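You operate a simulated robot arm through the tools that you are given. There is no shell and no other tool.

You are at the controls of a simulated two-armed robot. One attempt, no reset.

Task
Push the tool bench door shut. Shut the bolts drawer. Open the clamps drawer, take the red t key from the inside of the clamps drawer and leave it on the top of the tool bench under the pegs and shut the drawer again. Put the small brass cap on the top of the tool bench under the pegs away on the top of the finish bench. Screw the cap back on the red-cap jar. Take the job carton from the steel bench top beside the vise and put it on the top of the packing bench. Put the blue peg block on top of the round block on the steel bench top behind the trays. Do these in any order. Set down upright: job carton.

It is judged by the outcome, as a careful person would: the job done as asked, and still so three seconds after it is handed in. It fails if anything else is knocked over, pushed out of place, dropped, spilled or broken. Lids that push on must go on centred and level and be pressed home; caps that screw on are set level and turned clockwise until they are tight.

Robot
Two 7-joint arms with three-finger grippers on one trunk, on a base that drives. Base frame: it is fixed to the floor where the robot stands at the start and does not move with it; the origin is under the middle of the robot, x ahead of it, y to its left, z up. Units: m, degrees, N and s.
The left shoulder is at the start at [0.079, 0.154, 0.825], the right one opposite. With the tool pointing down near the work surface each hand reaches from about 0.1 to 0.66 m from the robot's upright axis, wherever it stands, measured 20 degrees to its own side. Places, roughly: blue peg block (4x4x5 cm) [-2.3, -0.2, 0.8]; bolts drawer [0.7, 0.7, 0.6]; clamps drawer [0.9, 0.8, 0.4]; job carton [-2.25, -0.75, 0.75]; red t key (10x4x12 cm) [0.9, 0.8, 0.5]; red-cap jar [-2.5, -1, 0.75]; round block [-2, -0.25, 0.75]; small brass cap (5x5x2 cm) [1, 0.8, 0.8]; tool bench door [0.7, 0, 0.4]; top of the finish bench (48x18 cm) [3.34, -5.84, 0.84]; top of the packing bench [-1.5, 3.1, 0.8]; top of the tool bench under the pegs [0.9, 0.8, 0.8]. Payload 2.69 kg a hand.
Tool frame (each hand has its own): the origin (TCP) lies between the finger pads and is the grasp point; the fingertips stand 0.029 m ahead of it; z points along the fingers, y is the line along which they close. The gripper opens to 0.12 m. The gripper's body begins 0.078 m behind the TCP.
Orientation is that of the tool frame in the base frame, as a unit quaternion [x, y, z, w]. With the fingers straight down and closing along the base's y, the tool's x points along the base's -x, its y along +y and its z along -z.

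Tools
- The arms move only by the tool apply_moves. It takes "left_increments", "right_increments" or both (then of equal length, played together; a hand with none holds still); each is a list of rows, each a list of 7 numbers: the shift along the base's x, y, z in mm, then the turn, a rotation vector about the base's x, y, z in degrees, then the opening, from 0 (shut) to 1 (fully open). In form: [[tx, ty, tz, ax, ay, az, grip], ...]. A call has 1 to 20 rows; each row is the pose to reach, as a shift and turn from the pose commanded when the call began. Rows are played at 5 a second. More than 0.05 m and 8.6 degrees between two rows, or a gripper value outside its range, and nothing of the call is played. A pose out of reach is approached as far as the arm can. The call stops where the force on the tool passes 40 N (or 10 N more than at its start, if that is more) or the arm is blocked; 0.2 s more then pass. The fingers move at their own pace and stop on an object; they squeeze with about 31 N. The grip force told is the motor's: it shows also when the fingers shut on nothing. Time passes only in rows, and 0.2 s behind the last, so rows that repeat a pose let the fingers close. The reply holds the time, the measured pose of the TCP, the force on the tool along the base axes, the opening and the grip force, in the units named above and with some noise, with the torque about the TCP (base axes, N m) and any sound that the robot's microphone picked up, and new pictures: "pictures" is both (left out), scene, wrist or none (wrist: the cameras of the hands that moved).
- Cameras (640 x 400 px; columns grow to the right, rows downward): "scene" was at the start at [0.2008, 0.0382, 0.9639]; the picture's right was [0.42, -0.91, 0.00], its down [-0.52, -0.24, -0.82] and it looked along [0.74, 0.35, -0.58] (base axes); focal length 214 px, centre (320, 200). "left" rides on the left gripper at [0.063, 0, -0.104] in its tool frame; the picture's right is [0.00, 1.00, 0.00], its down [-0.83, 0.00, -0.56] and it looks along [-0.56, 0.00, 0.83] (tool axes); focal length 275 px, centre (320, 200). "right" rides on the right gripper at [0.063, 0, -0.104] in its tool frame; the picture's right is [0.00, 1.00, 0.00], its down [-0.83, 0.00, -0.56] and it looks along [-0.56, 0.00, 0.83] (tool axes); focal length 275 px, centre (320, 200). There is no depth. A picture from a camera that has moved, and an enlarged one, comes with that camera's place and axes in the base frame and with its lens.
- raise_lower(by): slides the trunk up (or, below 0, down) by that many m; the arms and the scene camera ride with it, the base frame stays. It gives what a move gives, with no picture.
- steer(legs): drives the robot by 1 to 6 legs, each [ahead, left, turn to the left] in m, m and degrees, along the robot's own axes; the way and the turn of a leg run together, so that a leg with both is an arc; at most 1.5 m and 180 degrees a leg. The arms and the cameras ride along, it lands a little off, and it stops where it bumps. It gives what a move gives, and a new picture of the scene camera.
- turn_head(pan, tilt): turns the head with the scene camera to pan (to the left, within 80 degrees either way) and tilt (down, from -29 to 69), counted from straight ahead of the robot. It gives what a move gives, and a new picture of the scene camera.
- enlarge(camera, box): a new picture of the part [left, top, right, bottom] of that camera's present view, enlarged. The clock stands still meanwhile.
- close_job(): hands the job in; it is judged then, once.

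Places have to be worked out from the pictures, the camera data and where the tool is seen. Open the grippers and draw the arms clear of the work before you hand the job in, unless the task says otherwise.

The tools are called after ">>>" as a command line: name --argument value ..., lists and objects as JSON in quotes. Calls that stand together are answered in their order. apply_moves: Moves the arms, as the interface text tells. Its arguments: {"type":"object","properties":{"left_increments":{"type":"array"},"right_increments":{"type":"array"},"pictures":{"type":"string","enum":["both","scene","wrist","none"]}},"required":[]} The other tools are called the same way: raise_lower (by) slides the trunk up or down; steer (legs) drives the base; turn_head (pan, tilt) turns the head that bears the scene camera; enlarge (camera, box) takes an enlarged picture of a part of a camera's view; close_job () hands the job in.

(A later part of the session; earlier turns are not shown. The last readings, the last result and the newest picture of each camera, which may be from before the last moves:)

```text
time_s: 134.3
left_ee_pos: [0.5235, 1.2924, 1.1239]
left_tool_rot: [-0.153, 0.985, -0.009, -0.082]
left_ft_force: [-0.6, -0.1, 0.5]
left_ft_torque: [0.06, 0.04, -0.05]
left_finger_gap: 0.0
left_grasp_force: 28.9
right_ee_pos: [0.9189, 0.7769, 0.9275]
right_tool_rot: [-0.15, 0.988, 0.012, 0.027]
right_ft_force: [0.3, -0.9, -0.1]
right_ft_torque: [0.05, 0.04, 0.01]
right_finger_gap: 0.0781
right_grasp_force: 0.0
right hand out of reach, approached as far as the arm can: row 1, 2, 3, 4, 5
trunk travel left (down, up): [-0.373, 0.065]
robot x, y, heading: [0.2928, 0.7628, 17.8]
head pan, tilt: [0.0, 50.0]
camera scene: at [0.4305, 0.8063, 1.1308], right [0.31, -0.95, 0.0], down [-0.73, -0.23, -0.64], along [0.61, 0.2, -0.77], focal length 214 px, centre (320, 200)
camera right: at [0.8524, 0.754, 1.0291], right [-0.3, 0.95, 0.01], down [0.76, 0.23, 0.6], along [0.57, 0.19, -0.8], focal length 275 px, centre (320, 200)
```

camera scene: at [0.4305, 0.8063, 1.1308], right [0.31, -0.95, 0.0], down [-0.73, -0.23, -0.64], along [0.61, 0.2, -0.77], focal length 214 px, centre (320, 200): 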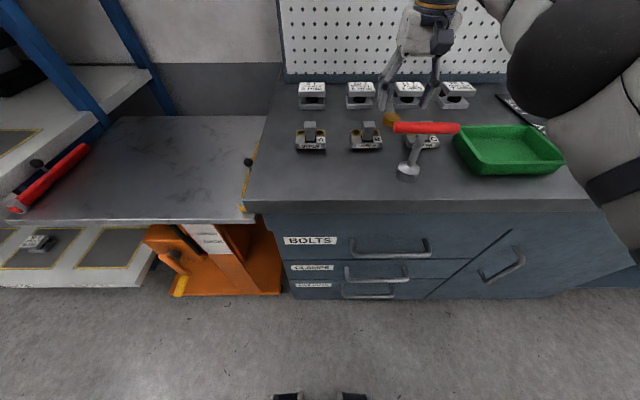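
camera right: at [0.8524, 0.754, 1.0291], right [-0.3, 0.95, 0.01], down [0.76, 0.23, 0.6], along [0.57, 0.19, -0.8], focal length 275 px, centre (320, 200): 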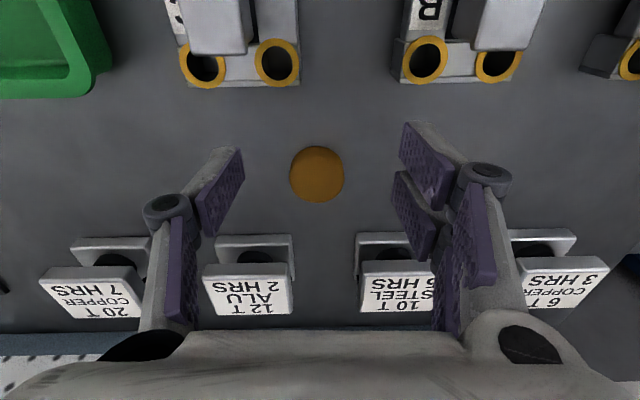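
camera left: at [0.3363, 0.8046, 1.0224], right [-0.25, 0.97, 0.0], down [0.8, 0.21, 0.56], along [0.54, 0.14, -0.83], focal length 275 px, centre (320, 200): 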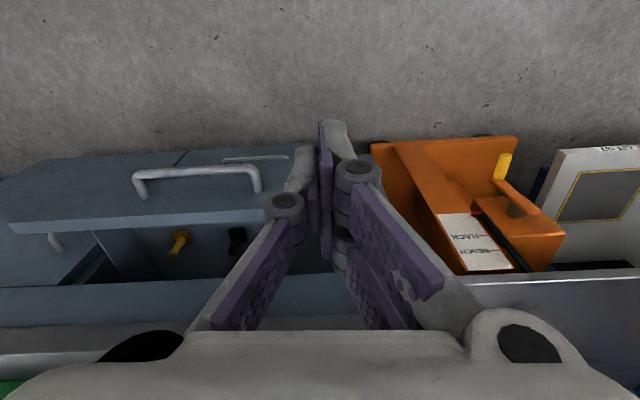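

The arm is at its reach; the cap is 3.5 cm further in at ≈(0.953,0.786). I lift a little, drive 0.05 m closer, and re-centre.

>>> apply_moves --right_increments '[[0, 0, 20, 0, 0, 0, 0.65]]' --pictures "none"

>>> steer --legs '[[0.05, 0, 0]]'

>>> apply_moves --right_increments '[[0, 0, 0, 0, 0, 0, 0.65]]' --pictures "wrist"

```text
time_s: 134.7
left_ee_pos: [0.5223, 1.2937, 1.1241]
left_tool_rot: [-0.155, 0.985, -0.009, -0.081]
left_ft_force: [-0.4, -0.4, 0.1]
left_ft_torque: [0.01, 0.02, 0.01]
left_finger_gap: 0.0
left_grasp_force: 28.0
right_ee_pos: [0.9152, 0.7761, 0.9384]
right_tool_rot: [-0.15, 0.988, 0.012, 0.028]
right_ft_force: [0.3, 0.2, 0.0]
right_ft_torque: [0.04, 0.01, 0.01]
right_finger_gap: 0.0779
right_grasp_force: 0.1
right hand out of reach, approached as far as the arm can: row 1
trunk travel left (down, up): [-0.373, 0.065]
robot x, y, heading: [0.2961, 0.7648, 18.0]
head pan, tilt: [0.0, 50.0]
```

```text
time_s: 135.6
left_ee_pos: [0.5686, 1.3102, 1.1236]
left_tool_rot: [-0.155, 0.984, -0.01, -0.082]
left_ft_force: [0.9, 0.4, 0.1]
left_ft_torque: [0.01, 0.09, 0.03]
left_finger_gap: 0.0
left_grasp_force: 28.1
right_ee_pos: [0.9626, 0.7922, 0.938]
right_tool_rot: [-0.149, 0.988, 0.011, 0.026]
right_ft_force: [0.5, 0.3, 0.1]
right_ft_torque: [0.02, 0.03, -0.01]
right_finger_gap: 0.0779
right_grasp_force: 0.0
trunk travel left (down, up): [-0.373, 0.065]
robot x, y, heading: [0.341, 0.7802, 17.9]
head pan, tilt: [0.0, 50.0]
camera scene: at [0.477, 0.8235, 1.1307], right [0.31, -0.95, 0.0], down [-0.73, -0.24, -0.64], along [0.61, 0.2, -0.77], focal length 214 px, centre (320, 200)
```

scene: 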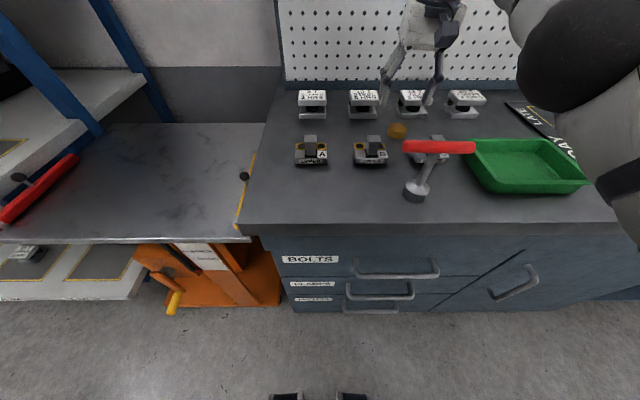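

```text
time_s: 136.0
left_ee_pos: [0.5688, 1.3092, 1.124]
left_tool_rot: [-0.155, 0.985, -0.009, -0.081]
left_ft_force: [0.6, -0.3, 0.1]
left_ft_torque: [-0.01, 0.02, -0.02]
left_finger_gap: 0.0001
left_grasp_force: 28.6
right_ee_pos: [0.9616, 0.7931, 0.9387]
right_tool_rot: [-0.15, 0.988, 0.011, 0.027]
right_ft_force: [-0.7, 0.8, -0.1]
right_ft_torque: [-0.01, 0.0, -0.03]
right_finger_gap: 0.0777
right_grasp_force: 0.0
trunk travel left (down, up): [-0.373, 0.065]
robot x, y, heading: [0.3398, 0.7774, 17.9]
head pan, tilt: [0.0, 50.0]
camera right: at [0.896, 0.7693, 1.0396], right [-0.3, 0.95, 0.01], down [0.76, 0.23, 0.6], along [0.57, 0.19, -0.8], focal length 275 px, centre (320, 200)
```

right: 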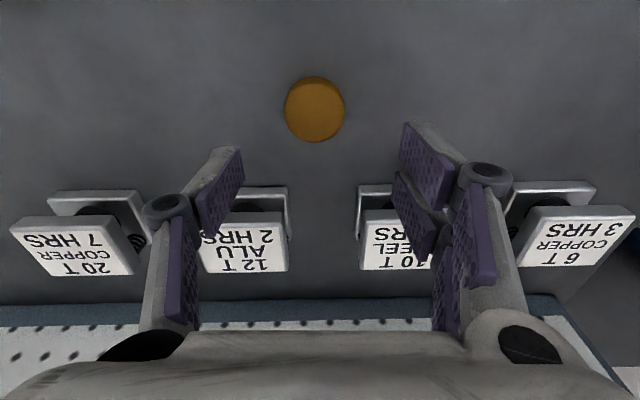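

The cap is at ≈(0.955,0.7865). I centre and lower until the fingertips are just above the bench.

>>> apply_moves --right_increments '[[-6.5, -7, -10, 0, 0, 0, 0.65], [-6.5, -7, -35, 0, 0, 0, 0.65], [-6.5, -7, -55, 0, 0, 0, 0.65]]' --pictures "wrist"

```text
time_s: 136.8
left_ee_pos: [0.5679, 1.31, 1.1231]
left_tool_rot: [-0.155, 0.985, -0.01, -0.082]
left_ft_force: [-0.2, 0.6, 0.4]
left_ft_torque: [-0.03, -0.01, 0.01]
left_finger_gap: 0.0
left_grasp_force: 28.2
right_ee_pos: [0.9571, 0.7861, 0.8829]
right_tool_rot: [-0.15, 0.988, 0.011, 0.027]
right_ft_force: [-0.1, 0.4, 0.4]
right_ft_torque: [-0.02, 0.01, -0.03]
right_finger_gap: 0.078
right_grasp_force: 0.0
trunk travel left (down, up): [-0.373, 0.065]
robot x, y, heading: [0.3433, 0.7787, 18.0]
head pan, tilt: [0.0, 50.0]
camera right: at [0.8908, 0.7636, 0.9836], right [-0.3, 0.95, 0.01], down [0.76, 0.23, 0.6], along [0.57, 0.19, -0.8], focal length 275 px, centre (320, 200)
```

right: 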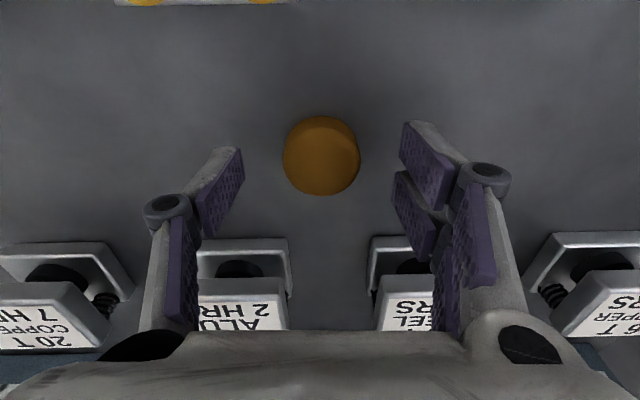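

Centred. I lower the last 1.5 cm and close.

>>> apply_moves --right_increments '[[0, 0, -8, 0, 0, 0, 0.65], [0, 0, -15, 0, 0, 0, 0.65], [0, 0, -15, 0, 0, 0, 0.4], [0, 0, -15, 0, 0, 0, 0.1], [0, 0, -15, 0, 0, 0, 0], [0, 0, -15, 0, 0, 0, 0]]' --pictures "wrist"

```text
time_s: 138.2
left_ee_pos: [0.5673, 1.3088, 1.124]
left_tool_rot: [-0.155, 0.985, -0.009, -0.081]
left_ft_force: [-0.8, -0.2, 0.4]
left_ft_torque: [-0.01, -0.03, 0.01]
left_finger_gap: 0.0
left_grasp_force: 28.5
right_ee_pos: [0.9556, 0.786, 0.8694]
right_tool_rot: [-0.15, 0.988, 0.013, 0.029]
right_ft_force: [0.9, -2.3, 10.6]
right_ft_torque: [-0.12, -0.09, 0.03]
right_finger_gap: 0.0401
right_grasp_force: 30.7
trunk travel left (down, up): [-0.373, 0.065]
robot x, y, heading: [0.3369, 0.7759, 18.2]
head pan, tilt: [0.0, 50.0]
camera right: at [0.8884, 0.7635, 0.9703], right [-0.3, 0.95, 0.01], down [0.76, 0.23, 0.6], along [0.57, 0.19, -0.8], focal length 275 px, centre (320, 200)
```

right: 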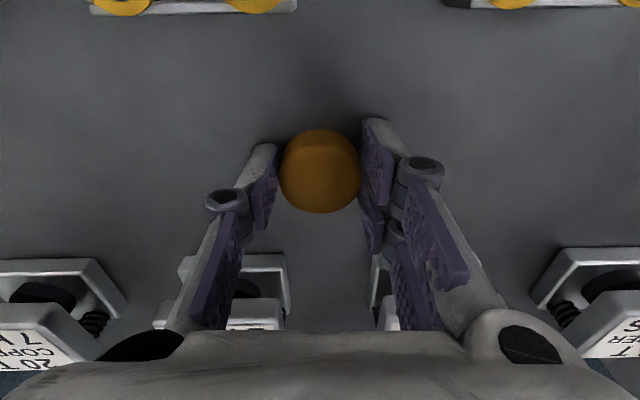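

Cap gripped (40 mm). I lift it clear and bring it back over the bench front.

>>> apply_moves --right_increments '[[0, 0, 20, 0, 0, 0, 0], [0, 0, 55, 0, 0, 0, 0], [0, 0, 95, 0, 0, 0, 0], [0, 0, 135, 0, 0, 0, 0], [0, 0, 170, 0, 0, 0, 0], [-20, -6, 195, 0, 0, 0, 0]]'

```text
time_s: 139.6
left_ee_pos: [0.5682, 1.3071, 1.1245]
left_tool_rot: [-0.155, 0.985, -0.009, -0.081]
left_ft_force: [0.5, -0.8, -0.5]
left_ft_torque: [0.07, 0.02, 0.0]
left_finger_gap: 0.0
left_grasp_force: 28.2
right_ee_pos: [0.9191, 0.7694, 1.0538]
right_tool_rot: [-0.15, 0.988, 0.011, 0.026]
right_ft_force: [0.2, -1.1, -0.7]
right_ft_torque: [0.03, 0.0, 0.0]
right_finger_gap: 0.0401
right_grasp_force: 31.2
right hand out of reach, approached as far as the arm can: row 4, 5, 6
trunk travel left (down, up): [-0.373, 0.065]
robot x, y, heading: [0.3409, 0.7768, 18.1]
head pan, tilt: [0.0, 50.0]
camera scene: at [0.4762, 0.8217, 1.131], right [0.31, -0.95, 0.0], down [-0.73, -0.24, -0.64], along [0.61, 0.2, -0.77], focal length 214 px, centre (320, 200)
camera right: at [0.8528, 0.7459, 1.1553], right [-0.3, 0.95, 0.02], down [0.76, 0.23, 0.6], along [0.57, 0.19, -0.8], focal length 275 px, centre (320, 200)
```

scene: 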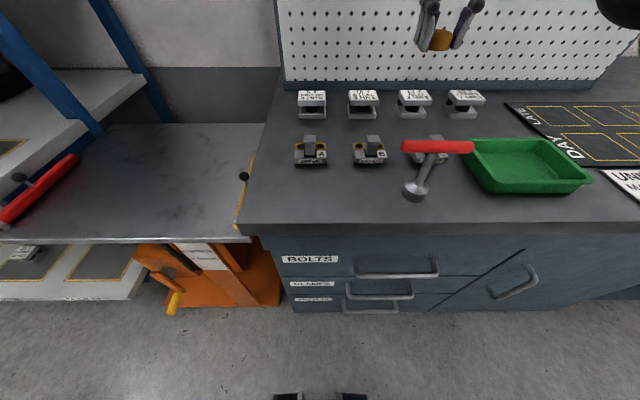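
right: 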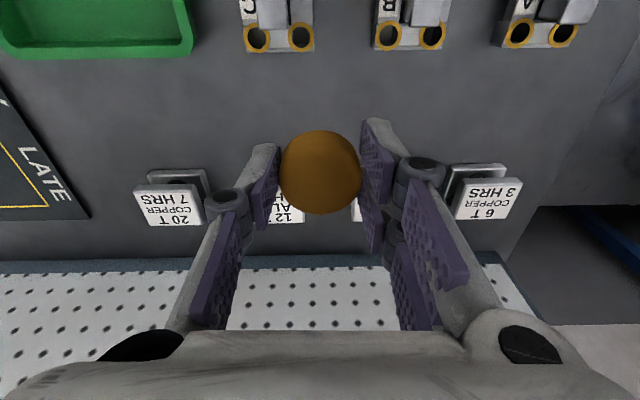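

Cap is in hand; the key stands undisturbed. I back away 0.5 m and look down the aisle toward the finish bench.

>>> steer --legs '[[-0.5, 0, 0]]'

>>> turn_head --pan -60 --tilt 10

```text
time_s: 142.5
left_ee_pos: [0.1091, 1.1601, 1.1237]
left_tool_rot: [-0.152, 0.985, -0.009, -0.082]
left_ft_force: [-0.5, -0.2, 0.1]
left_ft_torque: [0.0, -0.02, -0.03]
left_finger_gap: 0.0
left_grasp_force: 28.4
right_ee_pos: [0.4587, 0.6195, 1.0542]
right_tool_rot: [-0.148, 0.989, 0.012, 0.027]
right_ft_force: [0.2, 0.2, -0.8]
right_ft_torque: [0.01, 0.0, 0.01]
right_finger_gap: 0.04
right_grasp_force: 30.8
trunk travel left (down, up): [-0.373, 0.065]
robot x, y, heading: [-0.119, 0.6297, 17.5]
head pan, tilt: [0.0, 50.0]
camera scene: at [0.0157, 0.6742, 1.131], right [0.31, -0.95, 0.0], down [-0.73, -0.23, -0.64], along [0.61, 0.2, -0.77], focal length 214 px, centre (320, 200)
```

scene: 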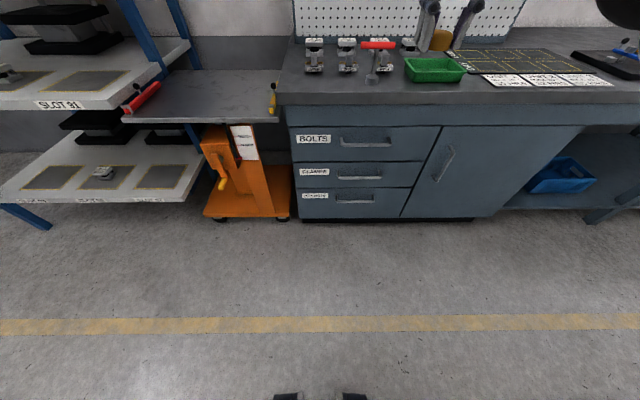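

```text
time_s: 143.8
left_ee_pos: [0.1098, 1.1595, 1.1233]
left_tool_rot: [-0.153, 0.985, -0.009, -0.082]
left_ft_force: [-0.3, -0.1, 0.1]
left_ft_torque: [0.01, 0.0, 0.0]
left_finger_gap: 0.0
left_grasp_force: 28.7
right_ee_pos: [0.4589, 0.6207, 1.0522]
right_tool_rot: [-0.147, 0.989, 0.012, 0.026]
right_ft_force: [-0.4, 0.1, -0.1]
right_ft_torque: [0.02, 0.0, -0.04]
right_finger_gap: 0.0397
right_grasp_force: 31.5
trunk travel left (down, up): [-0.373, 0.065]
robot x, y, heading: [-0.1201, 0.628, 17.7]
head pan, tilt: [-60.0, 10.0]
camera scene: at [0.0117, 0.5884, 1.1927], right [-0.67, -0.74, 0.0], down [-0.13, 0.12, -0.98], along [0.73, -0.66, -0.17], focal length 214 px, centre (320, 200)
```

scene: 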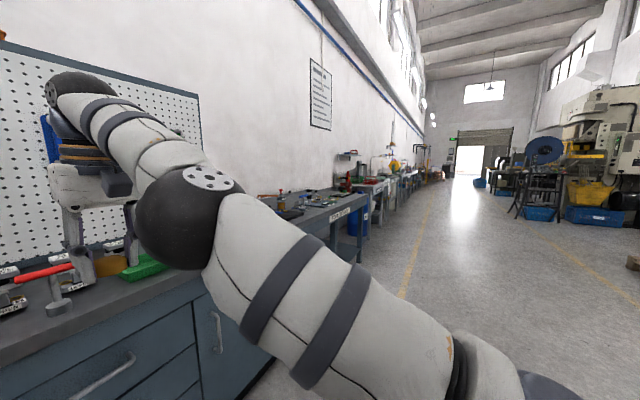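

The aisle along the benches is free. I turn to face down the aisle and drive 4.5 m, then look again.

>>> steer --legs '[[0, 0, -90], [1.5, 0, 0], [1.5, 0, 0], [1.5, 0, 0]]'

>>> turn_head --pan 20 --tilt 15

```text
time_s: 169.1
left_ee_pos: [1.677, -3.9277, 1.1234]
left_tool_rot: [0.606, 0.792, 0.052, -0.064]
left_ft_force: [-0.2, 0.4, -0.1]
left_ft_torque: [0.03, 0.0, -0.04]
left_finger_gap: 0.0
left_grasp_force: 28.6
right_ee_pos: [1.1213, -4.2533, 1.054]
right_tool_rot: [0.612, 0.79, -0.012, 0.027]
right_ft_force: [-0.1, 0.6, -0.7]
right_ft_torque: [0.02, 0.01, -0.04]
right_finger_gap: 0.04
right_grasp_force: 31.1
trunk travel left (down, up): [-0.373, 0.065]
robot x, y, heading: [1.1553, -3.6764, -74.8]
head pan, tilt: [-60.0, 10.0]
camera scene: at [1.1095, -3.8039, 1.1927], right [-0.71, 0.7, 0.0], down [0.12, 0.12, -0.98], along [-0.69, -0.7, -0.17], focal length 214 px, centre (320, 200)
```

scene: 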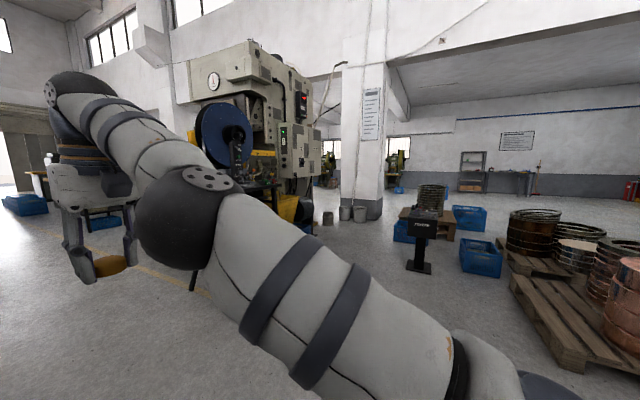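

```text
time_s: 170.6
left_ee_pos: [1.6761, -3.9284, 1.1241]
left_tool_rot: [0.605, 0.792, 0.052, -0.063]
left_ft_force: [0.8, 0.2, -0.3]
left_ft_torque: [0.02, 0.0, 0.02]
left_finger_gap: 0.0
left_grasp_force: 28.4
right_ee_pos: [1.1227, -4.2538, 1.0534]
right_tool_rot: [0.611, 0.791, -0.011, 0.026]
right_ft_force: [0.4, -0.4, -0.6]
right_ft_torque: [-0.02, 0.0, -0.02]
right_finger_gap: 0.04
right_grasp_force: 31.1
trunk travel left (down, up): [-0.373, 0.065]
robot x, y, heading: [1.1579, -3.6749, -74.9]
head pan, tilt: [20.0, 15.0]
camera scene: at [1.2287, -3.8139, 1.1846], right [-0.82, -0.58, 0.0], down [-0.15, 0.21, -0.97], along [0.56, -0.79, -0.26], focal length 214 px, centre (320, 200)
```

scene: 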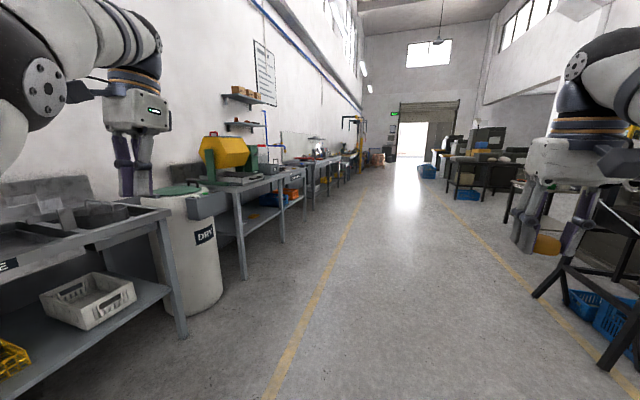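

Next along the wall come a DRY barrel and a bench with a yellow tumbler; the finish bench should be around there. I drive 1.5 m on and look left.

>>> steer --legs '[[0, 0, 2.5], [1.5, 0, 0]]'

>>> turn_head --pan 50 --tilt 20

>>> turn_head --pan 30 --tilt 20

```text
time_s: 178.1
left_ee_pos: [2.0745, -5.313, 1.1232]
left_tool_rot: [0.611, 0.788, 0.053, -0.063]
left_ft_force: [0.5, -0.5, -0.2]
left_ft_torque: [0.02, 0.0, 0.01]
left_finger_gap: 0.0005
left_grasp_force: 29.0
right_ee_pos: [1.5149, -5.6315, 1.0525]
right_tool_rot: [0.617, 0.787, -0.012, 0.026]
right_ft_force: [0.2, -1.1, -0.9]
right_ft_torque: [0.01, -0.03, -0.03]
right_finger_gap: 0.0399
right_grasp_force: 31.0
trunk travel left (down, up): [-0.373, 0.065]
robot x, y, heading: [1.5595, -5.0538, -75.3]
head pan, tilt: [20.0, 15.0]
camera scene: at [1.6274, -5.193, 1.1846], right [-0.82, -0.57, 0.0], down [-0.15, 0.21, -0.97], along [0.55, -0.8, -0.26], focal length 214 px, centre (320, 200)
```

scene: 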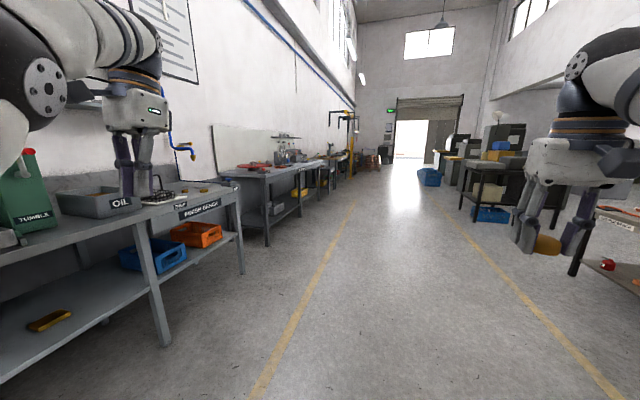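

```text
time_s: 179.1
left_ee_pos: [2.0731, -5.3125, 1.123]
left_tool_rot: [0.61, 0.788, 0.053, -0.062]
left_ft_force: [-0.5, 0.3, -0.2]
left_ft_torque: [-0.02, -0.02, 0.01]
left_finger_gap: 0.0001
left_grasp_force: 28.7
right_ee_pos: [1.5142, -5.6317, 1.0546]
right_tool_rot: [0.617, 0.787, -0.011, 0.027]
right_ft_force: [-0.3, 0.6, 0.1]
right_ft_torque: [-0.01, 0.02, -0.02]
right_finger_gap: 0.0399
right_grasp_force: 31.3
trunk travel left (down, up): [-0.373, 0.065]
robot x, y, heading: [1.5571, -5.0532, -75.5]
head pan, tilt: [50.0, 20.0]
camera scene: at [1.6584, -5.156, 1.1765], right [-0.43, -0.9, 0.0], down [-0.31, 0.15, -0.94], along [0.85, -0.4, -0.34], focal length 214 px, centre (320, 200)
```

scene: 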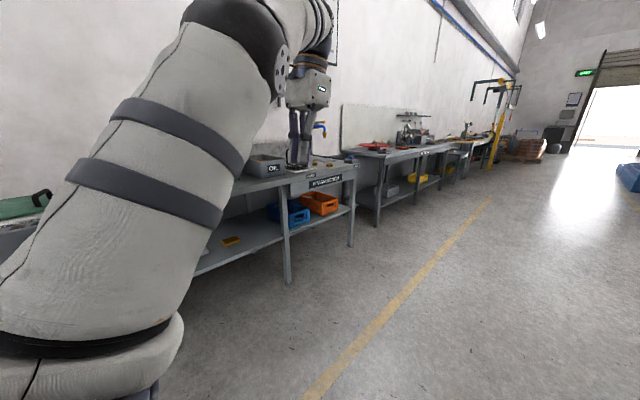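

```text
time_s: 179.9
left_ee_pos: [2.0741, -5.3119, 1.1234]
left_tool_rot: [0.61, 0.788, 0.053, -0.062]
left_ft_force: [-0.9, -0.7, 0.7]
left_ft_torque: [0.01, -0.03, 0.02]
left_finger_gap: 0.0
left_grasp_force: 28.8
right_ee_pos: [1.5157, -5.6306, 1.0538]
right_tool_rot: [0.616, 0.787, -0.012, 0.026]
right_ft_force: [0.2, 0.8, -0.6]
right_ft_torque: [0.03, 0.01, 0.01]
right_finger_gap: 0.0401
right_grasp_force: 31.1
trunk travel left (down, up): [-0.373, 0.065]
robot x, y, heading: [1.5542, -5.0551, -75.3]
head pan, tilt: [30.0, 20.0]
camera scene: at [1.6398, -5.1822, 1.1765], right [-0.71, -0.7, 0.0], down [-0.24, 0.24, -0.94], along [0.66, -0.67, -0.34], focal length 214 px, centre (320, 200)
```

scene: 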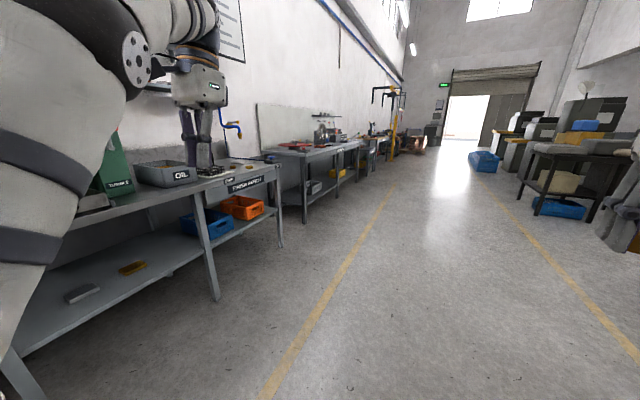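

The sign reads FINISH BENCH. The target spot (3.34,−5.84) is still ~1.3 m along; I drive there and turn to face the bench.

>>> steer --legs '[[1.3, 0, 0], [0, 0, 93]]'

>>> turn_head --pan 0 --tilt 30

```text
time_s: 190.5
left_ee_pos: [2.0911, -5.802, 1.1227]
left_tool_rot: [-0.153, 0.985, -0.009, -0.081]
left_ft_force: [-1.0, 0.6, 0.3]
left_ft_torque: [0.0, 0.04, -0.02]
left_finger_gap: 0.0003
left_grasp_force: 29.0
right_ee_pos: [2.4411, -6.3414, 1.0529]
right_tool_rot: [-0.148, 0.989, 0.012, 0.027]
right_ft_force: [-0.7, 0.3, -0.7]
right_ft_torque: [-0.03, 0.0, -0.04]
right_finger_gap: 0.0397
right_grasp_force: 31.1
trunk travel left (down, up): [-0.373, 0.065]
robot x, y, heading: [1.8634, -6.3278, 17.9]
head pan, tilt: [30.0, 20.0]
camera scene: at [1.9865, -6.2418, 1.1765], right [0.74, -0.67, 0.0], down [-0.23, -0.25, -0.94], along [0.63, 0.7, -0.34], focal length 214 px, centre (320, 200)
```

scene: 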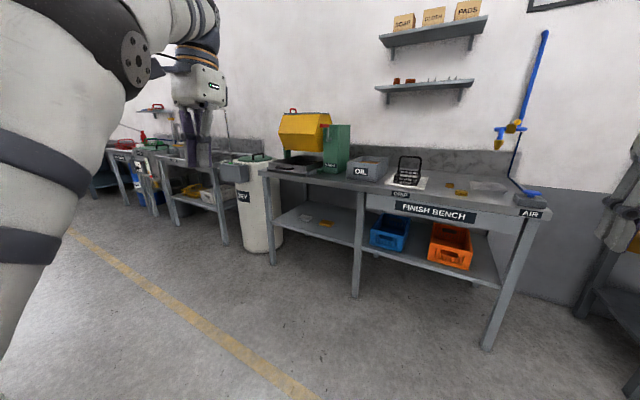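

```text
time_s: 191.5
left_ee_pos: [2.0909, -5.8019, 1.1243]
left_tool_rot: [-0.153, 0.985, -0.01, -0.081]
left_ft_force: [0.1, -0.3, -0.2]
left_ft_torque: [0.02, 0.02, 0.01]
left_finger_gap: 0.0
left_grasp_force: 28.2
right_ee_pos: [2.4388, -6.3407, 1.0547]
right_tool_rot: [-0.148, 0.989, 0.012, 0.027]
right_ft_force: [0.4, -0.1, -1.8]
right_ft_torque: [0.01, 0.0, 0.04]
right_finger_gap: 0.0399
right_grasp_force: 30.8
trunk travel left (down, up): [-0.373, 0.065]
robot x, y, heading: [1.8614, -6.3305, 17.9]
head pan, tilt: [0.0, 30.0]
camera scene: at [2.01, -6.2831, 1.1604], right [0.31, -0.95, 0.0], down [-0.48, -0.15, -0.87], along [0.82, 0.27, -0.5], focal length 214 px, centre (320, 200)
```

scene: 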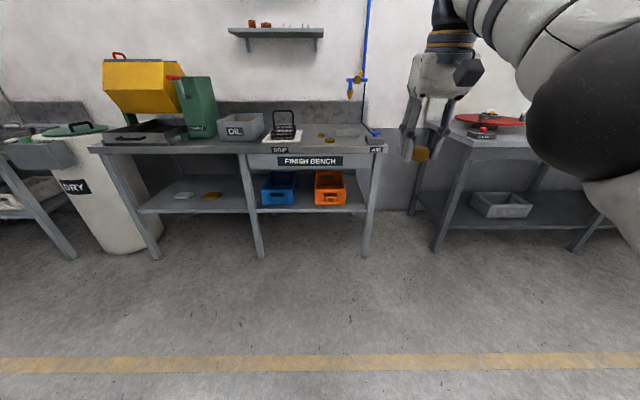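

>>> enlarge --camera "scene" --box '[200, 90, 400, 215]'

```text
3.20 times, centred on (300, 152) of scene
camera zoom: at [2.01, -6.2831, 1.1604], right [0.31, -0.95, 0.0], down [-0.48, -0.15, -0.87], along [0.82, 0.27, -0.5], focal length 686 px, centre (384, 352)
```

zoom: 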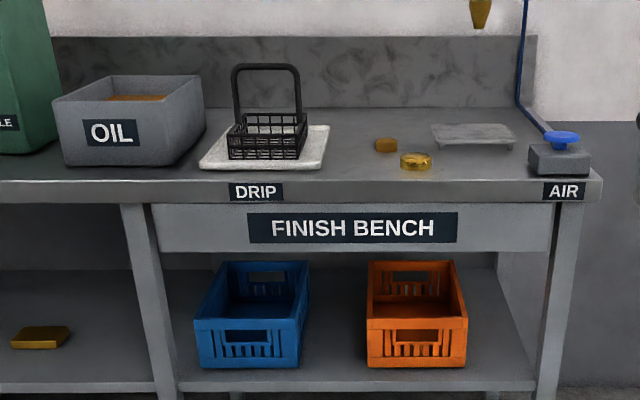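

The spot is around the brass block. I drive forward 0.75 m and 0.2 m left to reach over the bench.

>>> steer --legs '[[0.4, 0.2, 0], [0.35, 0, 0]]'

>>> apply_moves --right_increments '[[0, 0, 0, 0, 0, 0, 0]]'

```text
time_s: 196.1
left_ee_pos: [2.7334, -5.3694, 1.1238]
left_tool_rot: [-0.162, 0.983, -0.011, -0.082]
left_ft_force: [1.3, -0.4, 0.3]
left_ft_torque: [0.01, 0.02, 0.0]
left_finger_gap: 0.0
left_grasp_force: 28.5
right_ee_pos: [3.0928, -5.9035, 1.0543]
right_tool_rot: [-0.158, 0.987, 0.011, 0.026]
right_ft_force: [0.4, 0.6, -0.6]
right_ft_torque: [-0.03, 0.04, -0.03]
right_finger_gap: 0.0401
right_grasp_force: 31.2
trunk travel left (down, up): [-0.373, 0.065]
robot x, y, heading: [2.5132, -5.9069, 19.0]
head pan, tilt: [0.0, 30.0]
camera scene: at [2.6613, -5.8533, 1.1603], right [0.32, -0.95, 0.0], down [-0.47, -0.16, -0.87], along [0.82, 0.28, -0.5], focal length 214 px, centre (320, 200)
```

scene: 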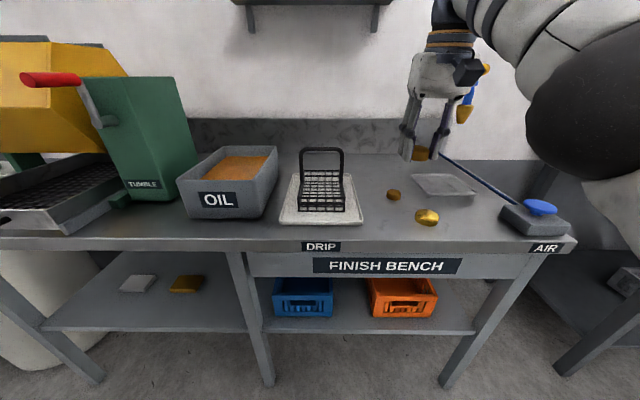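

```text
time_s: 196.5
left_ee_pos: [2.7329, -5.3707, 1.1238]
left_tool_rot: [-0.162, 0.983, -0.01, -0.081]
left_ft_force: [-0.6, -0.3, -0.5]
left_ft_torque: [0.0, -0.01, 0.04]
left_finger_gap: 0.0001
left_grasp_force: 27.7
right_ee_pos: [3.0914, -5.904, 1.0538]
right_tool_rot: [-0.157, 0.987, 0.011, 0.026]
right_ft_force: [-1.2, 0.4, -0.9]
right_ft_torque: [0.0, 0.02, 0.02]
right_finger_gap: 0.04
right_grasp_force: 31.2
trunk travel left (down, up): [-0.373, 0.065]
robot x, y, heading: [2.5177, -5.9055, 18.5]
head pan, tilt: [0.0, 30.0]
camera scene: at [2.6608, -5.8535, 1.1604], right [0.32, -0.95, 0.0], down [-0.47, -0.16, -0.87], along [0.82, 0.28, -0.5], focal length 214 px, centre (320, 200)
camera right: at [3.026, -5.9277, 1.1551], right [-0.32, 0.95, 0.01], down [0.76, 0.24, 0.6], along [0.57, 0.2, -0.8], focal length 275 px, centre (320, 200)
```

scene: 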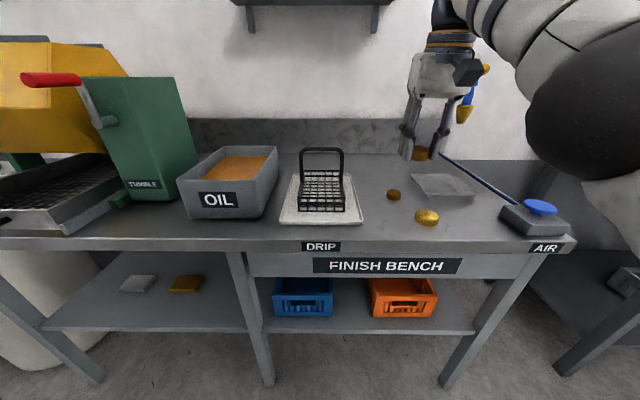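
right: 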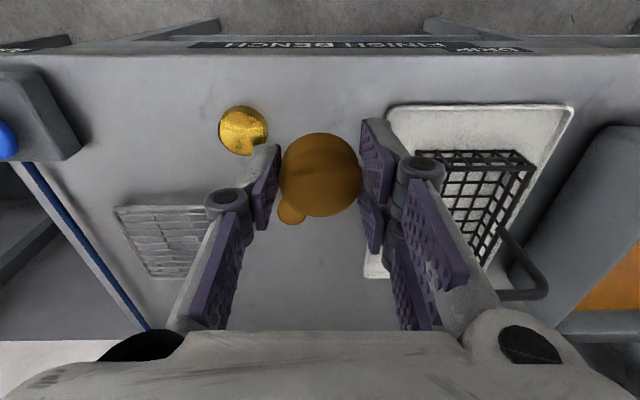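

A second brown cap and a gold ring stand there; the area right behind them (target ≈(3.35,−5.835)) is free. I drive 0.18 m closer.

>>> steer --legs '[[0.18, 0, 0]]'

>>> apply_moves --right_increments '[[20, 5, 0, 0, 0, 0, 0], [45, 6, -15, 0, 0, 0, 0], [80, 5, -30, 0, 0, 0, 0]]'

```text
time_s: 198.0
left_ee_pos: [2.9097, -5.3105, 1.1236]
left_tool_rot: [-0.162, 0.983, -0.011, -0.082]
left_ft_force: [1.2, 0.3, 0.4]
left_ft_torque: [0.02, 0.02, -0.02]
left_finger_gap: 0.0
left_grasp_force: 28.7
right_ee_pos: [3.2682, -5.8436, 1.0531]
right_tool_rot: [-0.157, 0.987, 0.011, 0.026]
right_ft_force: [1.5, 0.6, -0.8]
right_ft_torque: [-0.01, 0.03, -0.05]
right_finger_gap: 0.0399
right_grasp_force: 31.2
trunk travel left (down, up): [-0.373, 0.065]
robot x, y, heading: [2.6886, -5.8435, 19.0]
head pan, tilt: [0.0, 30.0]
camera scene: at [2.8371, -5.7934, 1.1603], right [0.32, -0.95, 0.0], down [-0.47, -0.16, -0.87], along [0.82, 0.28, -0.5], focal length 214 px, centre (320, 200)
```

scene: 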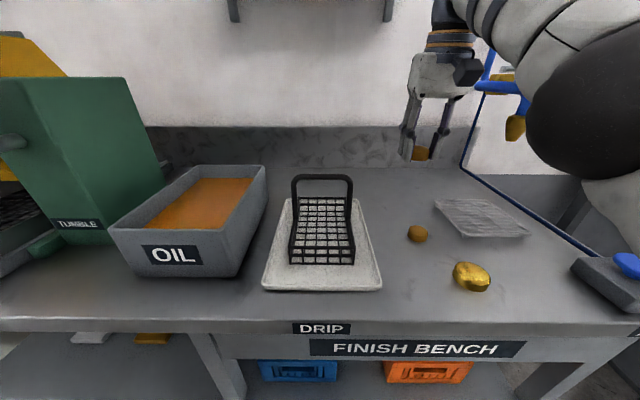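

```text
time_s: 198.8
left_ee_pos: [2.9113, -5.3122, 1.1234]
left_tool_rot: [-0.162, 0.983, -0.009, -0.081]
left_ft_force: [-0.3, -0.5, 0.2]
left_ft_torque: [0.05, 0.02, -0.03]
left_finger_gap: 0.0001
left_grasp_force: 28.7
right_ee_pos: [3.2864, -5.8643, 1.0189]
right_tool_rot: [-0.157, 0.987, 0.012, 0.027]
right_ft_force: [-0.4, -0.5, -2.1]
right_ft_torque: [0.02, 0.0, 0.03]
right_finger_gap: 0.0396
right_grasp_force: 30.8
right hand out of reach, approached as far as the arm can: row 1, 2, 3
trunk travel left (down, up): [-0.373, 0.065]
robot x, y, heading: [2.6896, -5.8449, 18.8]
head pan, tilt: [0.0, 30.0]
camera scene: at [2.8378, -5.7955, 1.1602], right [0.32, -0.95, 0.0], down [-0.47, -0.16, -0.87], along [0.82, 0.28, -0.5], focal length 214 px, centre (320, 200)
camera right: at [3.2203, -5.8875, 1.1203], right [-0.31, 0.95, 0.02], down [0.76, 0.24, 0.6], along [0.57, 0.2, -0.8], focal length 275 px, centre (320, 200)
```

scene: 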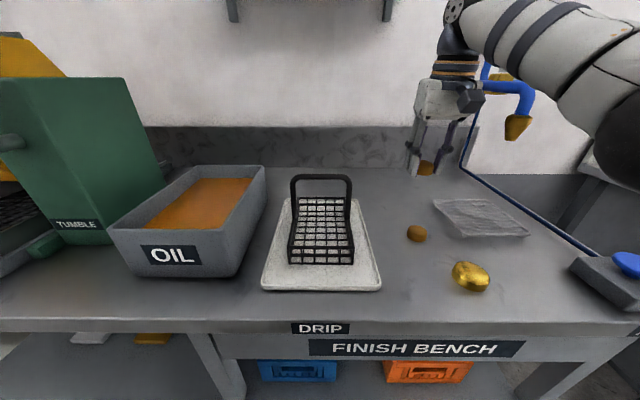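
right: 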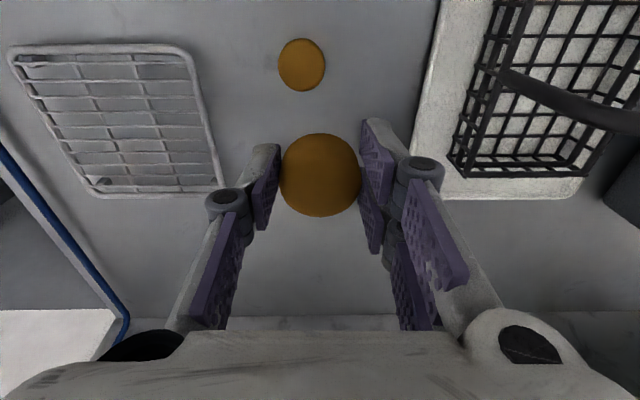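

I need ~5 cm more to stay clear of the other cap. I drive 0.06 m closer.

>>> steer --legs '[[0.06, 0, 0]]'

>>> apply_moves --right_increments '[[0, 0, -20, 0, 0, 0, 0], [0, 0, -45, 0, 0, 0, 0], [0, 0, -75, 0, 0, 0, 0]]' --pictures "wrist"

```text
time_s: 199.8
left_ee_pos: [2.9667, -5.2903, 1.1228]
left_tool_rot: [-0.162, 0.983, -0.01, -0.08]
left_ft_force: [0.3, -0.3, -0.4]
left_ft_torque: [-0.01, 0.09, 0.01]
left_finger_gap: 0.0003
left_grasp_force: 28.7
right_ee_pos: [3.3419, -5.8406, 1.0194]
right_tool_rot: [-0.157, 0.987, 0.012, 0.026]
right_ft_force: [1.3, -0.5, -0.7]
right_ft_torque: [-0.03, 0.05, 0.0]
right_finger_gap: 0.0398
right_grasp_force: 31.1
trunk travel left (down, up): [-0.373, 0.065]
robot x, y, heading: [2.7477, -5.8252, 18.7]
head pan, tilt: [0.0, 30.0]
camera scene: at [2.8945, -5.7737, 1.1603], right [0.32, -0.95, 0.0], down [-0.47, -0.16, -0.87], along [0.82, 0.28, -0.5], focal length 214 px, centre (320, 200)
```

scene: 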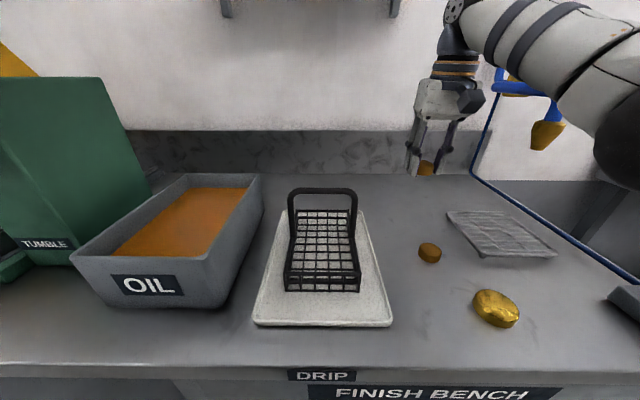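

```text
time_s: 200.6
left_ee_pos: [2.9664, -5.2916, 1.1235]
left_tool_rot: [-0.162, 0.983, -0.01, -0.081]
left_ft_force: [0.2, 0.7, 0.3]
left_ft_torque: [-0.03, 0.02, -0.03]
left_finger_gap: 0.0
left_grasp_force: 28.6
right_ee_pos: [3.3423, -5.8402, 0.9447]
right_tool_rot: [-0.157, 0.987, 0.012, 0.026]
right_ft_force: [0.7, 0.0, -0.5]
right_ft_torque: [0.02, 0.0, -0.03]
right_finger_gap: 0.04
right_grasp_force: 30.4
trunk travel left (down, up): [-0.373, 0.065]
robot x, y, heading: [2.7483, -5.8235, 18.9]
head pan, tilt: [0.0, 30.0]
camera right: at [3.2762, -5.8642, 1.046], right [-0.32, 0.95, 0.01], down [0.76, 0.24, 0.6], along [0.57, 0.2, -0.8], focal length 275 px, centre (320, 200)
```

right: 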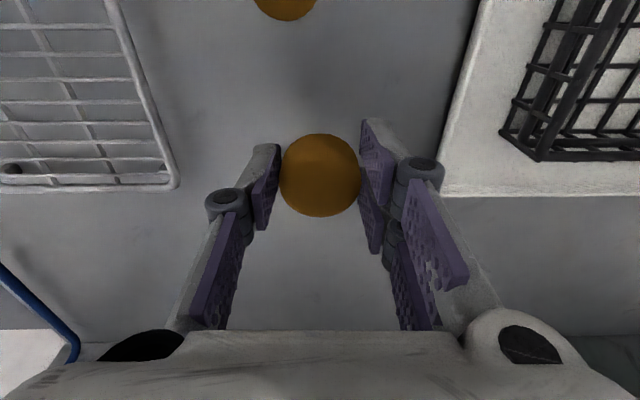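

The cap is right over the target spot. I lower to just above the surface and then in small steps.

>>> apply_moves --right_increments '[[0, 0, -25, 0, 0, 0, 0], [0, 0, -50, 0, 0, 0, 0], [0, 0, -62, 0, 0, 0, 0], [0, 0, -66, 0, 0, 0, 0], [0, 0, -69, 0, 0, 0, 0]]' --pictures "none"

```text
time_s: 201.8
left_ee_pos: [2.9659, -5.2908, 1.124]
left_tool_rot: [-0.163, 0.983, -0.01, -0.082]
left_ft_force: [1.1, 0.2, -0.6]
left_ft_torque: [0.0, -0.02, 0.0]
left_finger_gap: 0.0001
left_grasp_force: 28.8
right_ee_pos: [3.3426, -5.8431, 0.874]
right_tool_rot: [-0.157, 0.987, 0.011, 0.026]
right_ft_force: [-0.4, -0.1, -0.6]
right_ft_torque: [-0.02, 0.01, -0.02]
right_finger_gap: 0.0398
right_grasp_force: 31.0
trunk travel left (down, up): [-0.373, 0.065]
robot x, y, heading: [2.7444, -5.8215, 19.0]
head pan, tilt: [0.0, 30.0]
```

>>> apply_moves --right_increments '[[0, 0, -3, 0, 0, 0, 0], [0, 0, -5, 0, 0, 0, 0]]' --pictures "wrist"

```text
time_s: 202.4
left_ee_pos: [2.9657, -5.2913, 1.1227]
left_tool_rot: [-0.163, 0.983, -0.01, -0.081]
left_ft_force: [0.0, -0.1, 0.1]
left_ft_torque: [0.0, -0.02, 0.01]
left_finger_gap: 0.0002
left_grasp_force: 28.4
right_ee_pos: [3.342, -5.8408, 0.8696]
right_tool_rot: [-0.158, 0.987, 0.012, 0.027]
right_ft_force: [0.2, 0.1, -0.9]
right_ft_torque: [-0.02, 0.03, 0.03]
right_finger_gap: 0.04
right_grasp_force: 30.9
trunk travel left (down, up): [-0.373, 0.065]
robot x, y, heading: [2.7411, -5.826, 18.9]
head pan, tilt: [0.0, 30.0]
camera right: at [3.2762, -5.8653, 0.9714], right [-0.32, 0.95, 0.01], down [0.76, 0.24, 0.6], along [0.57, 0.2, -0.8], focal length 275 px, centre (320, 200)
```

right: 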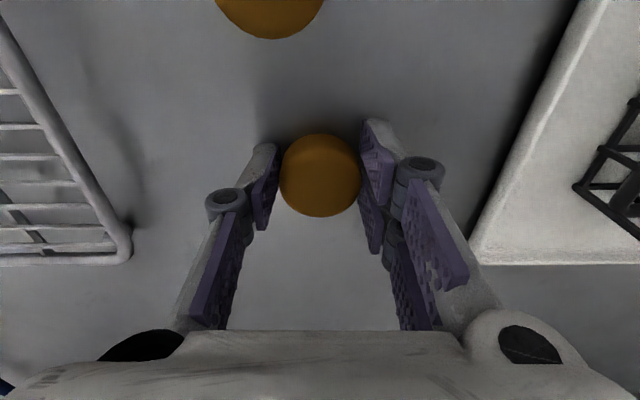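

>>> apply_moves --right_increments '[[0, 0, -2, 0, 0, 0, 0], [0, 0, -4, 0, 0, 0, 0]]' --pictures "none"

```text
time_s: 203.0
left_ee_pos: [2.9632, -5.2908, 1.1251]
left_tool_rot: [-0.162, 0.984, -0.01, -0.079]
left_ft_force: [-0.1, 0.2, -0.7]
left_ft_torque: [0.04, -0.01, 0.0]
left_finger_gap: 0.0
left_grasp_force: 28.1
right_ee_pos: [3.3422, -5.8416, 0.8693]
right_tool_rot: [-0.158, 0.987, 0.013, 0.03]
right_ft_force: [2.7, -0.7, 18.1]
right_ft_torque: [-0.24, -0.07, 0.08]
right_finger_gap: 0.0399
right_grasp_force: 30.9
trunk travel left (down, up): [-0.373, 0.065]
robot x, y, heading: [2.7452, -5.8233, 18.9]
head pan, tilt: [0.0, 30.0]
```

Contact (18 N). I ease up 3 mm, open, and rise.

>>> apply_moves --right_increments '[[0, 0, 3, 0, 0, 0, 0], [0, 0, 3, 0, 0, 0, 0.45], [0, 0, 3, 0, 0, 0, 0.6], [0, 0, 15, 0, 0, 0, 0.6], [0, 0, 50, 0, 0, 0, 0.6], [0, 0, 90, 0, 0, 0, 0.6], [0, 0, 130, 0, 0, 0, 0.6]]'

```text
time_s: 204.6
left_ee_pos: [2.9653, -5.2904, 1.1234]
left_tool_rot: [-0.162, 0.983, -0.01, -0.08]
left_ft_force: [0.0, -0.2, 0.0]
left_ft_torque: [-0.04, 0.0, 0.0]
left_finger_gap: 0.0
left_grasp_force: 28.6
right_ee_pos: [3.3415, -5.8399, 0.9972]
right_tool_rot: [-0.158, 0.987, 0.012, 0.027]
right_ft_force: [-0.5, 0.9, 0.3]
right_ft_torque: [-0.03, -0.01, 0.02]
right_finger_gap: 0.0722
right_grasp_force: 0.0
trunk travel left (down, up): [-0.373, 0.065]
robot x, y, heading: [2.7451, -5.826, 18.8]
head pan, tilt: [0.0, 30.0]
camera scene: at [2.8932, -5.7737, 1.1605], right [0.32, -0.95, 0.0], down [-0.47, -0.16, -0.87], along [0.82, 0.28, -0.5], focal length 214 px, centre (320, 200)
camera right: at [3.2757, -5.8641, 1.0981], right [-0.32, 0.95, 0.01], down [0.76, 0.24, 0.6], along [0.57, 0.2, -0.8], focal length 275 px, centre (320, 200)
```

scene: 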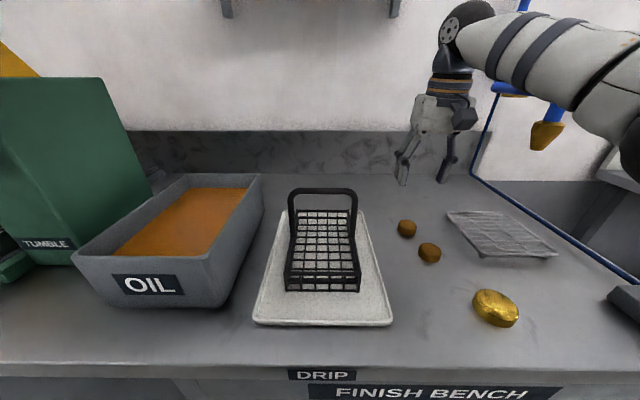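
right: 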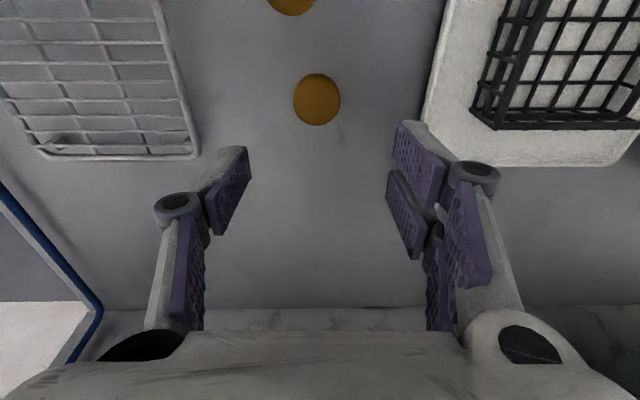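

The cap is set on the finish bench. I back off, turn, and drive back up the aisle toward the steel bench.

>>> steer --legs '[[-0.8, 0, 0], [0, 0, 90], [1.5, 0, 0], [1.5, 0, 0], [1.5, 0, 0]]'

>>> turn_head --pan 30 --tilt 15

```text
time_s: 234.2
left_ee_pos: [0.1667, -1.3993, 1.1231]
left_tool_rot: [0.794, -0.602, 0.063, 0.052]
left_ft_force: [-0.2, -0.3, 0.5]
left_ft_torque: [0.02, 0.03, -0.02]
left_finger_gap: 0.0
left_grasp_force: 28.8
right_ee_pos: [0.7342, -1.0542, 0.9955]
right_tool_rot: [0.793, -0.608, -0.027, -0.012]
right_ft_force: [0.1, -0.6, -0.2]
right_ft_torque: [-0.01, 0.01, -0.01]
right_finger_gap: 0.072
right_grasp_force: 0.1
trunk travel left (down, up): [-0.373, 0.065]
robot x, y, heading: [0.6873, -1.6461, 106.2]
head pan, tilt: [0.0, 30.0]
camera scene: at [0.6465, -1.4974, 1.1604], right [0.96, 0.27, 0.0], down [0.14, -0.48, -0.87], along [-0.24, 0.83, -0.5], focal length 214 px, centre (320, 200)
```

scene: 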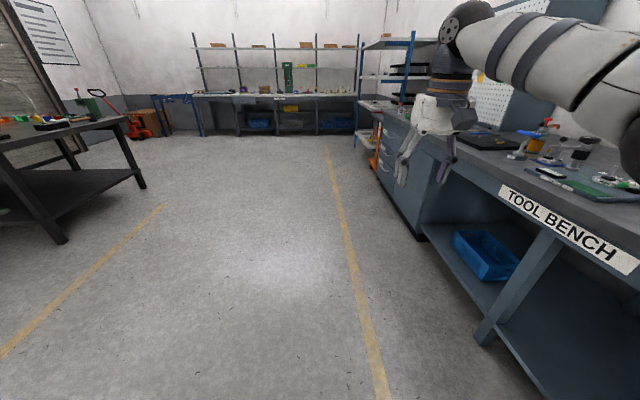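

```text
time_s: 235.1
left_ee_pos: [0.1666, -1.3998, 1.1228]
left_tool_rot: [0.794, -0.602, 0.063, 0.051]
left_ft_force: [-0.4, -1.1, -0.2]
left_ft_torque: [0.01, 0.01, 0.01]
left_finger_gap: 0.0
left_grasp_force: 28.7
right_ee_pos: [0.7346, -1.0542, 0.9966]
right_tool_rot: [0.793, -0.608, -0.027, -0.012]
right_ft_force: [-0.2, 0.3, 0.7]
right_ft_torque: [0.02, 0.0, 0.0]
right_finger_gap: 0.0721
right_grasp_force: 0.1
trunk travel left (down, up): [-0.373, 0.065]
robot x, y, heading: [0.693, -1.6481, 105.4]
head pan, tilt: [30.0, 15.0]
camera scene: at [0.6042, -1.5194, 1.1846], right [0.7, 0.72, 0.0], down [0.19, -0.18, -0.97], along [-0.69, 0.67, -0.26], focal length 214 px, centre (320, 200)
```

scene: 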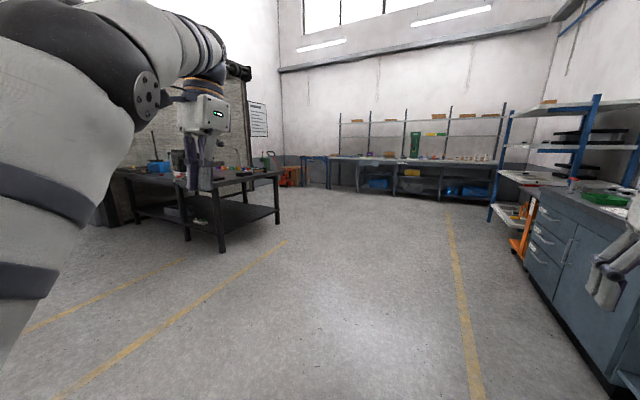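

The dark steel table on the left is the steel bench; the packing bench is along the far wall. I drive 1.9 m on and turn left to face the steel bench.

>>> steer --legs '[[1.0, 0, 2.5], [0.9, 0, 0], [0, 0, 90], [0.7, 0, 0]]'

>>> turn_head --pan 0 --tilt 25

```text
time_s: 252.0
left_ee_pos: [-0.7735, -0.6032, 1.1243]
left_tool_rot: [0.983, 0.163, 0.081, -0.01]
left_ft_force: [0.0, -1.0, -0.8]
left_ft_torque: [0.02, -0.03, 0.0]
left_finger_gap: 0.0001
left_grasp_force: 28.0
right_ee_pos: [-1.1494, -0.0538, 0.997]
right_tool_rot: [0.987, 0.156, -0.027, 0.011]
right_ft_force: [1.1, -0.7, -0.5]
right_ft_torque: [-0.03, -0.03, 0.0]
right_finger_gap: 0.0719
right_grasp_force: 0.1
trunk travel left (down, up): [-0.373, 0.065]
robot x, y, heading: [-0.5541, -0.0691, -160.9]
head pan, tilt: [30.0, 15.0]
camera scene: at [-0.6759, -0.1596, 1.1846], right [-0.75, 0.66, 0.0], down [0.17, 0.2, -0.97], along [-0.64, -0.73, -0.26], focal length 214 px, centre (320, 200)
```

scene: 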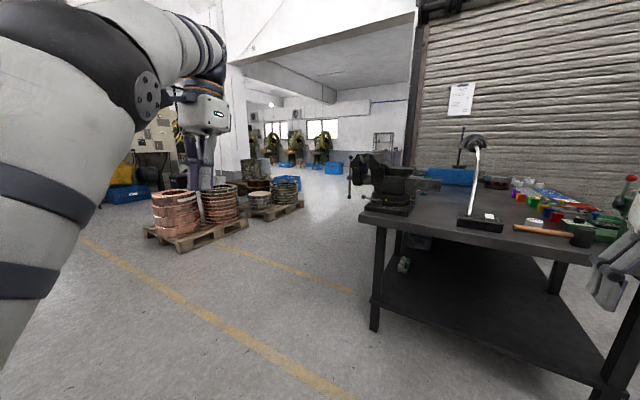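

```text
time_s: 252.9
left_ee_pos: [-0.7728, -0.604, 1.1231]
left_tool_rot: [0.983, 0.162, 0.08, -0.01]
left_ft_force: [0.4, 0.3, 0.0]
left_ft_torque: [0.01, 0.01, 0.01]
left_finger_gap: 0.0
left_grasp_force: 28.3
right_ee_pos: [-1.1489, -0.0539, 0.9958]
right_tool_rot: [0.987, 0.157, -0.027, 0.011]
right_ft_force: [0.0, -0.2, 0.4]
right_ft_torque: [0.02, 0.0, 0.03]
right_finger_gap: 0.0721
right_grasp_force: 0.0
trunk travel left (down, up): [-0.373, 0.065]
robot x, y, heading: [-0.5535, -0.0691, -161.3]
head pan, tilt: [0.0, 25.0]
camera scene: at [-0.7014, -0.119, 1.1684], right [-0.32, 0.95, 0.0], down [0.4, 0.14, -0.91], along [-0.86, -0.29, -0.42], focal length 214 px, centre (320, 200)
```

scene: 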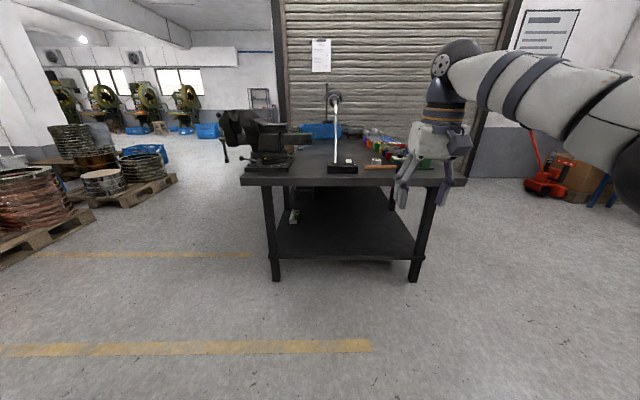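

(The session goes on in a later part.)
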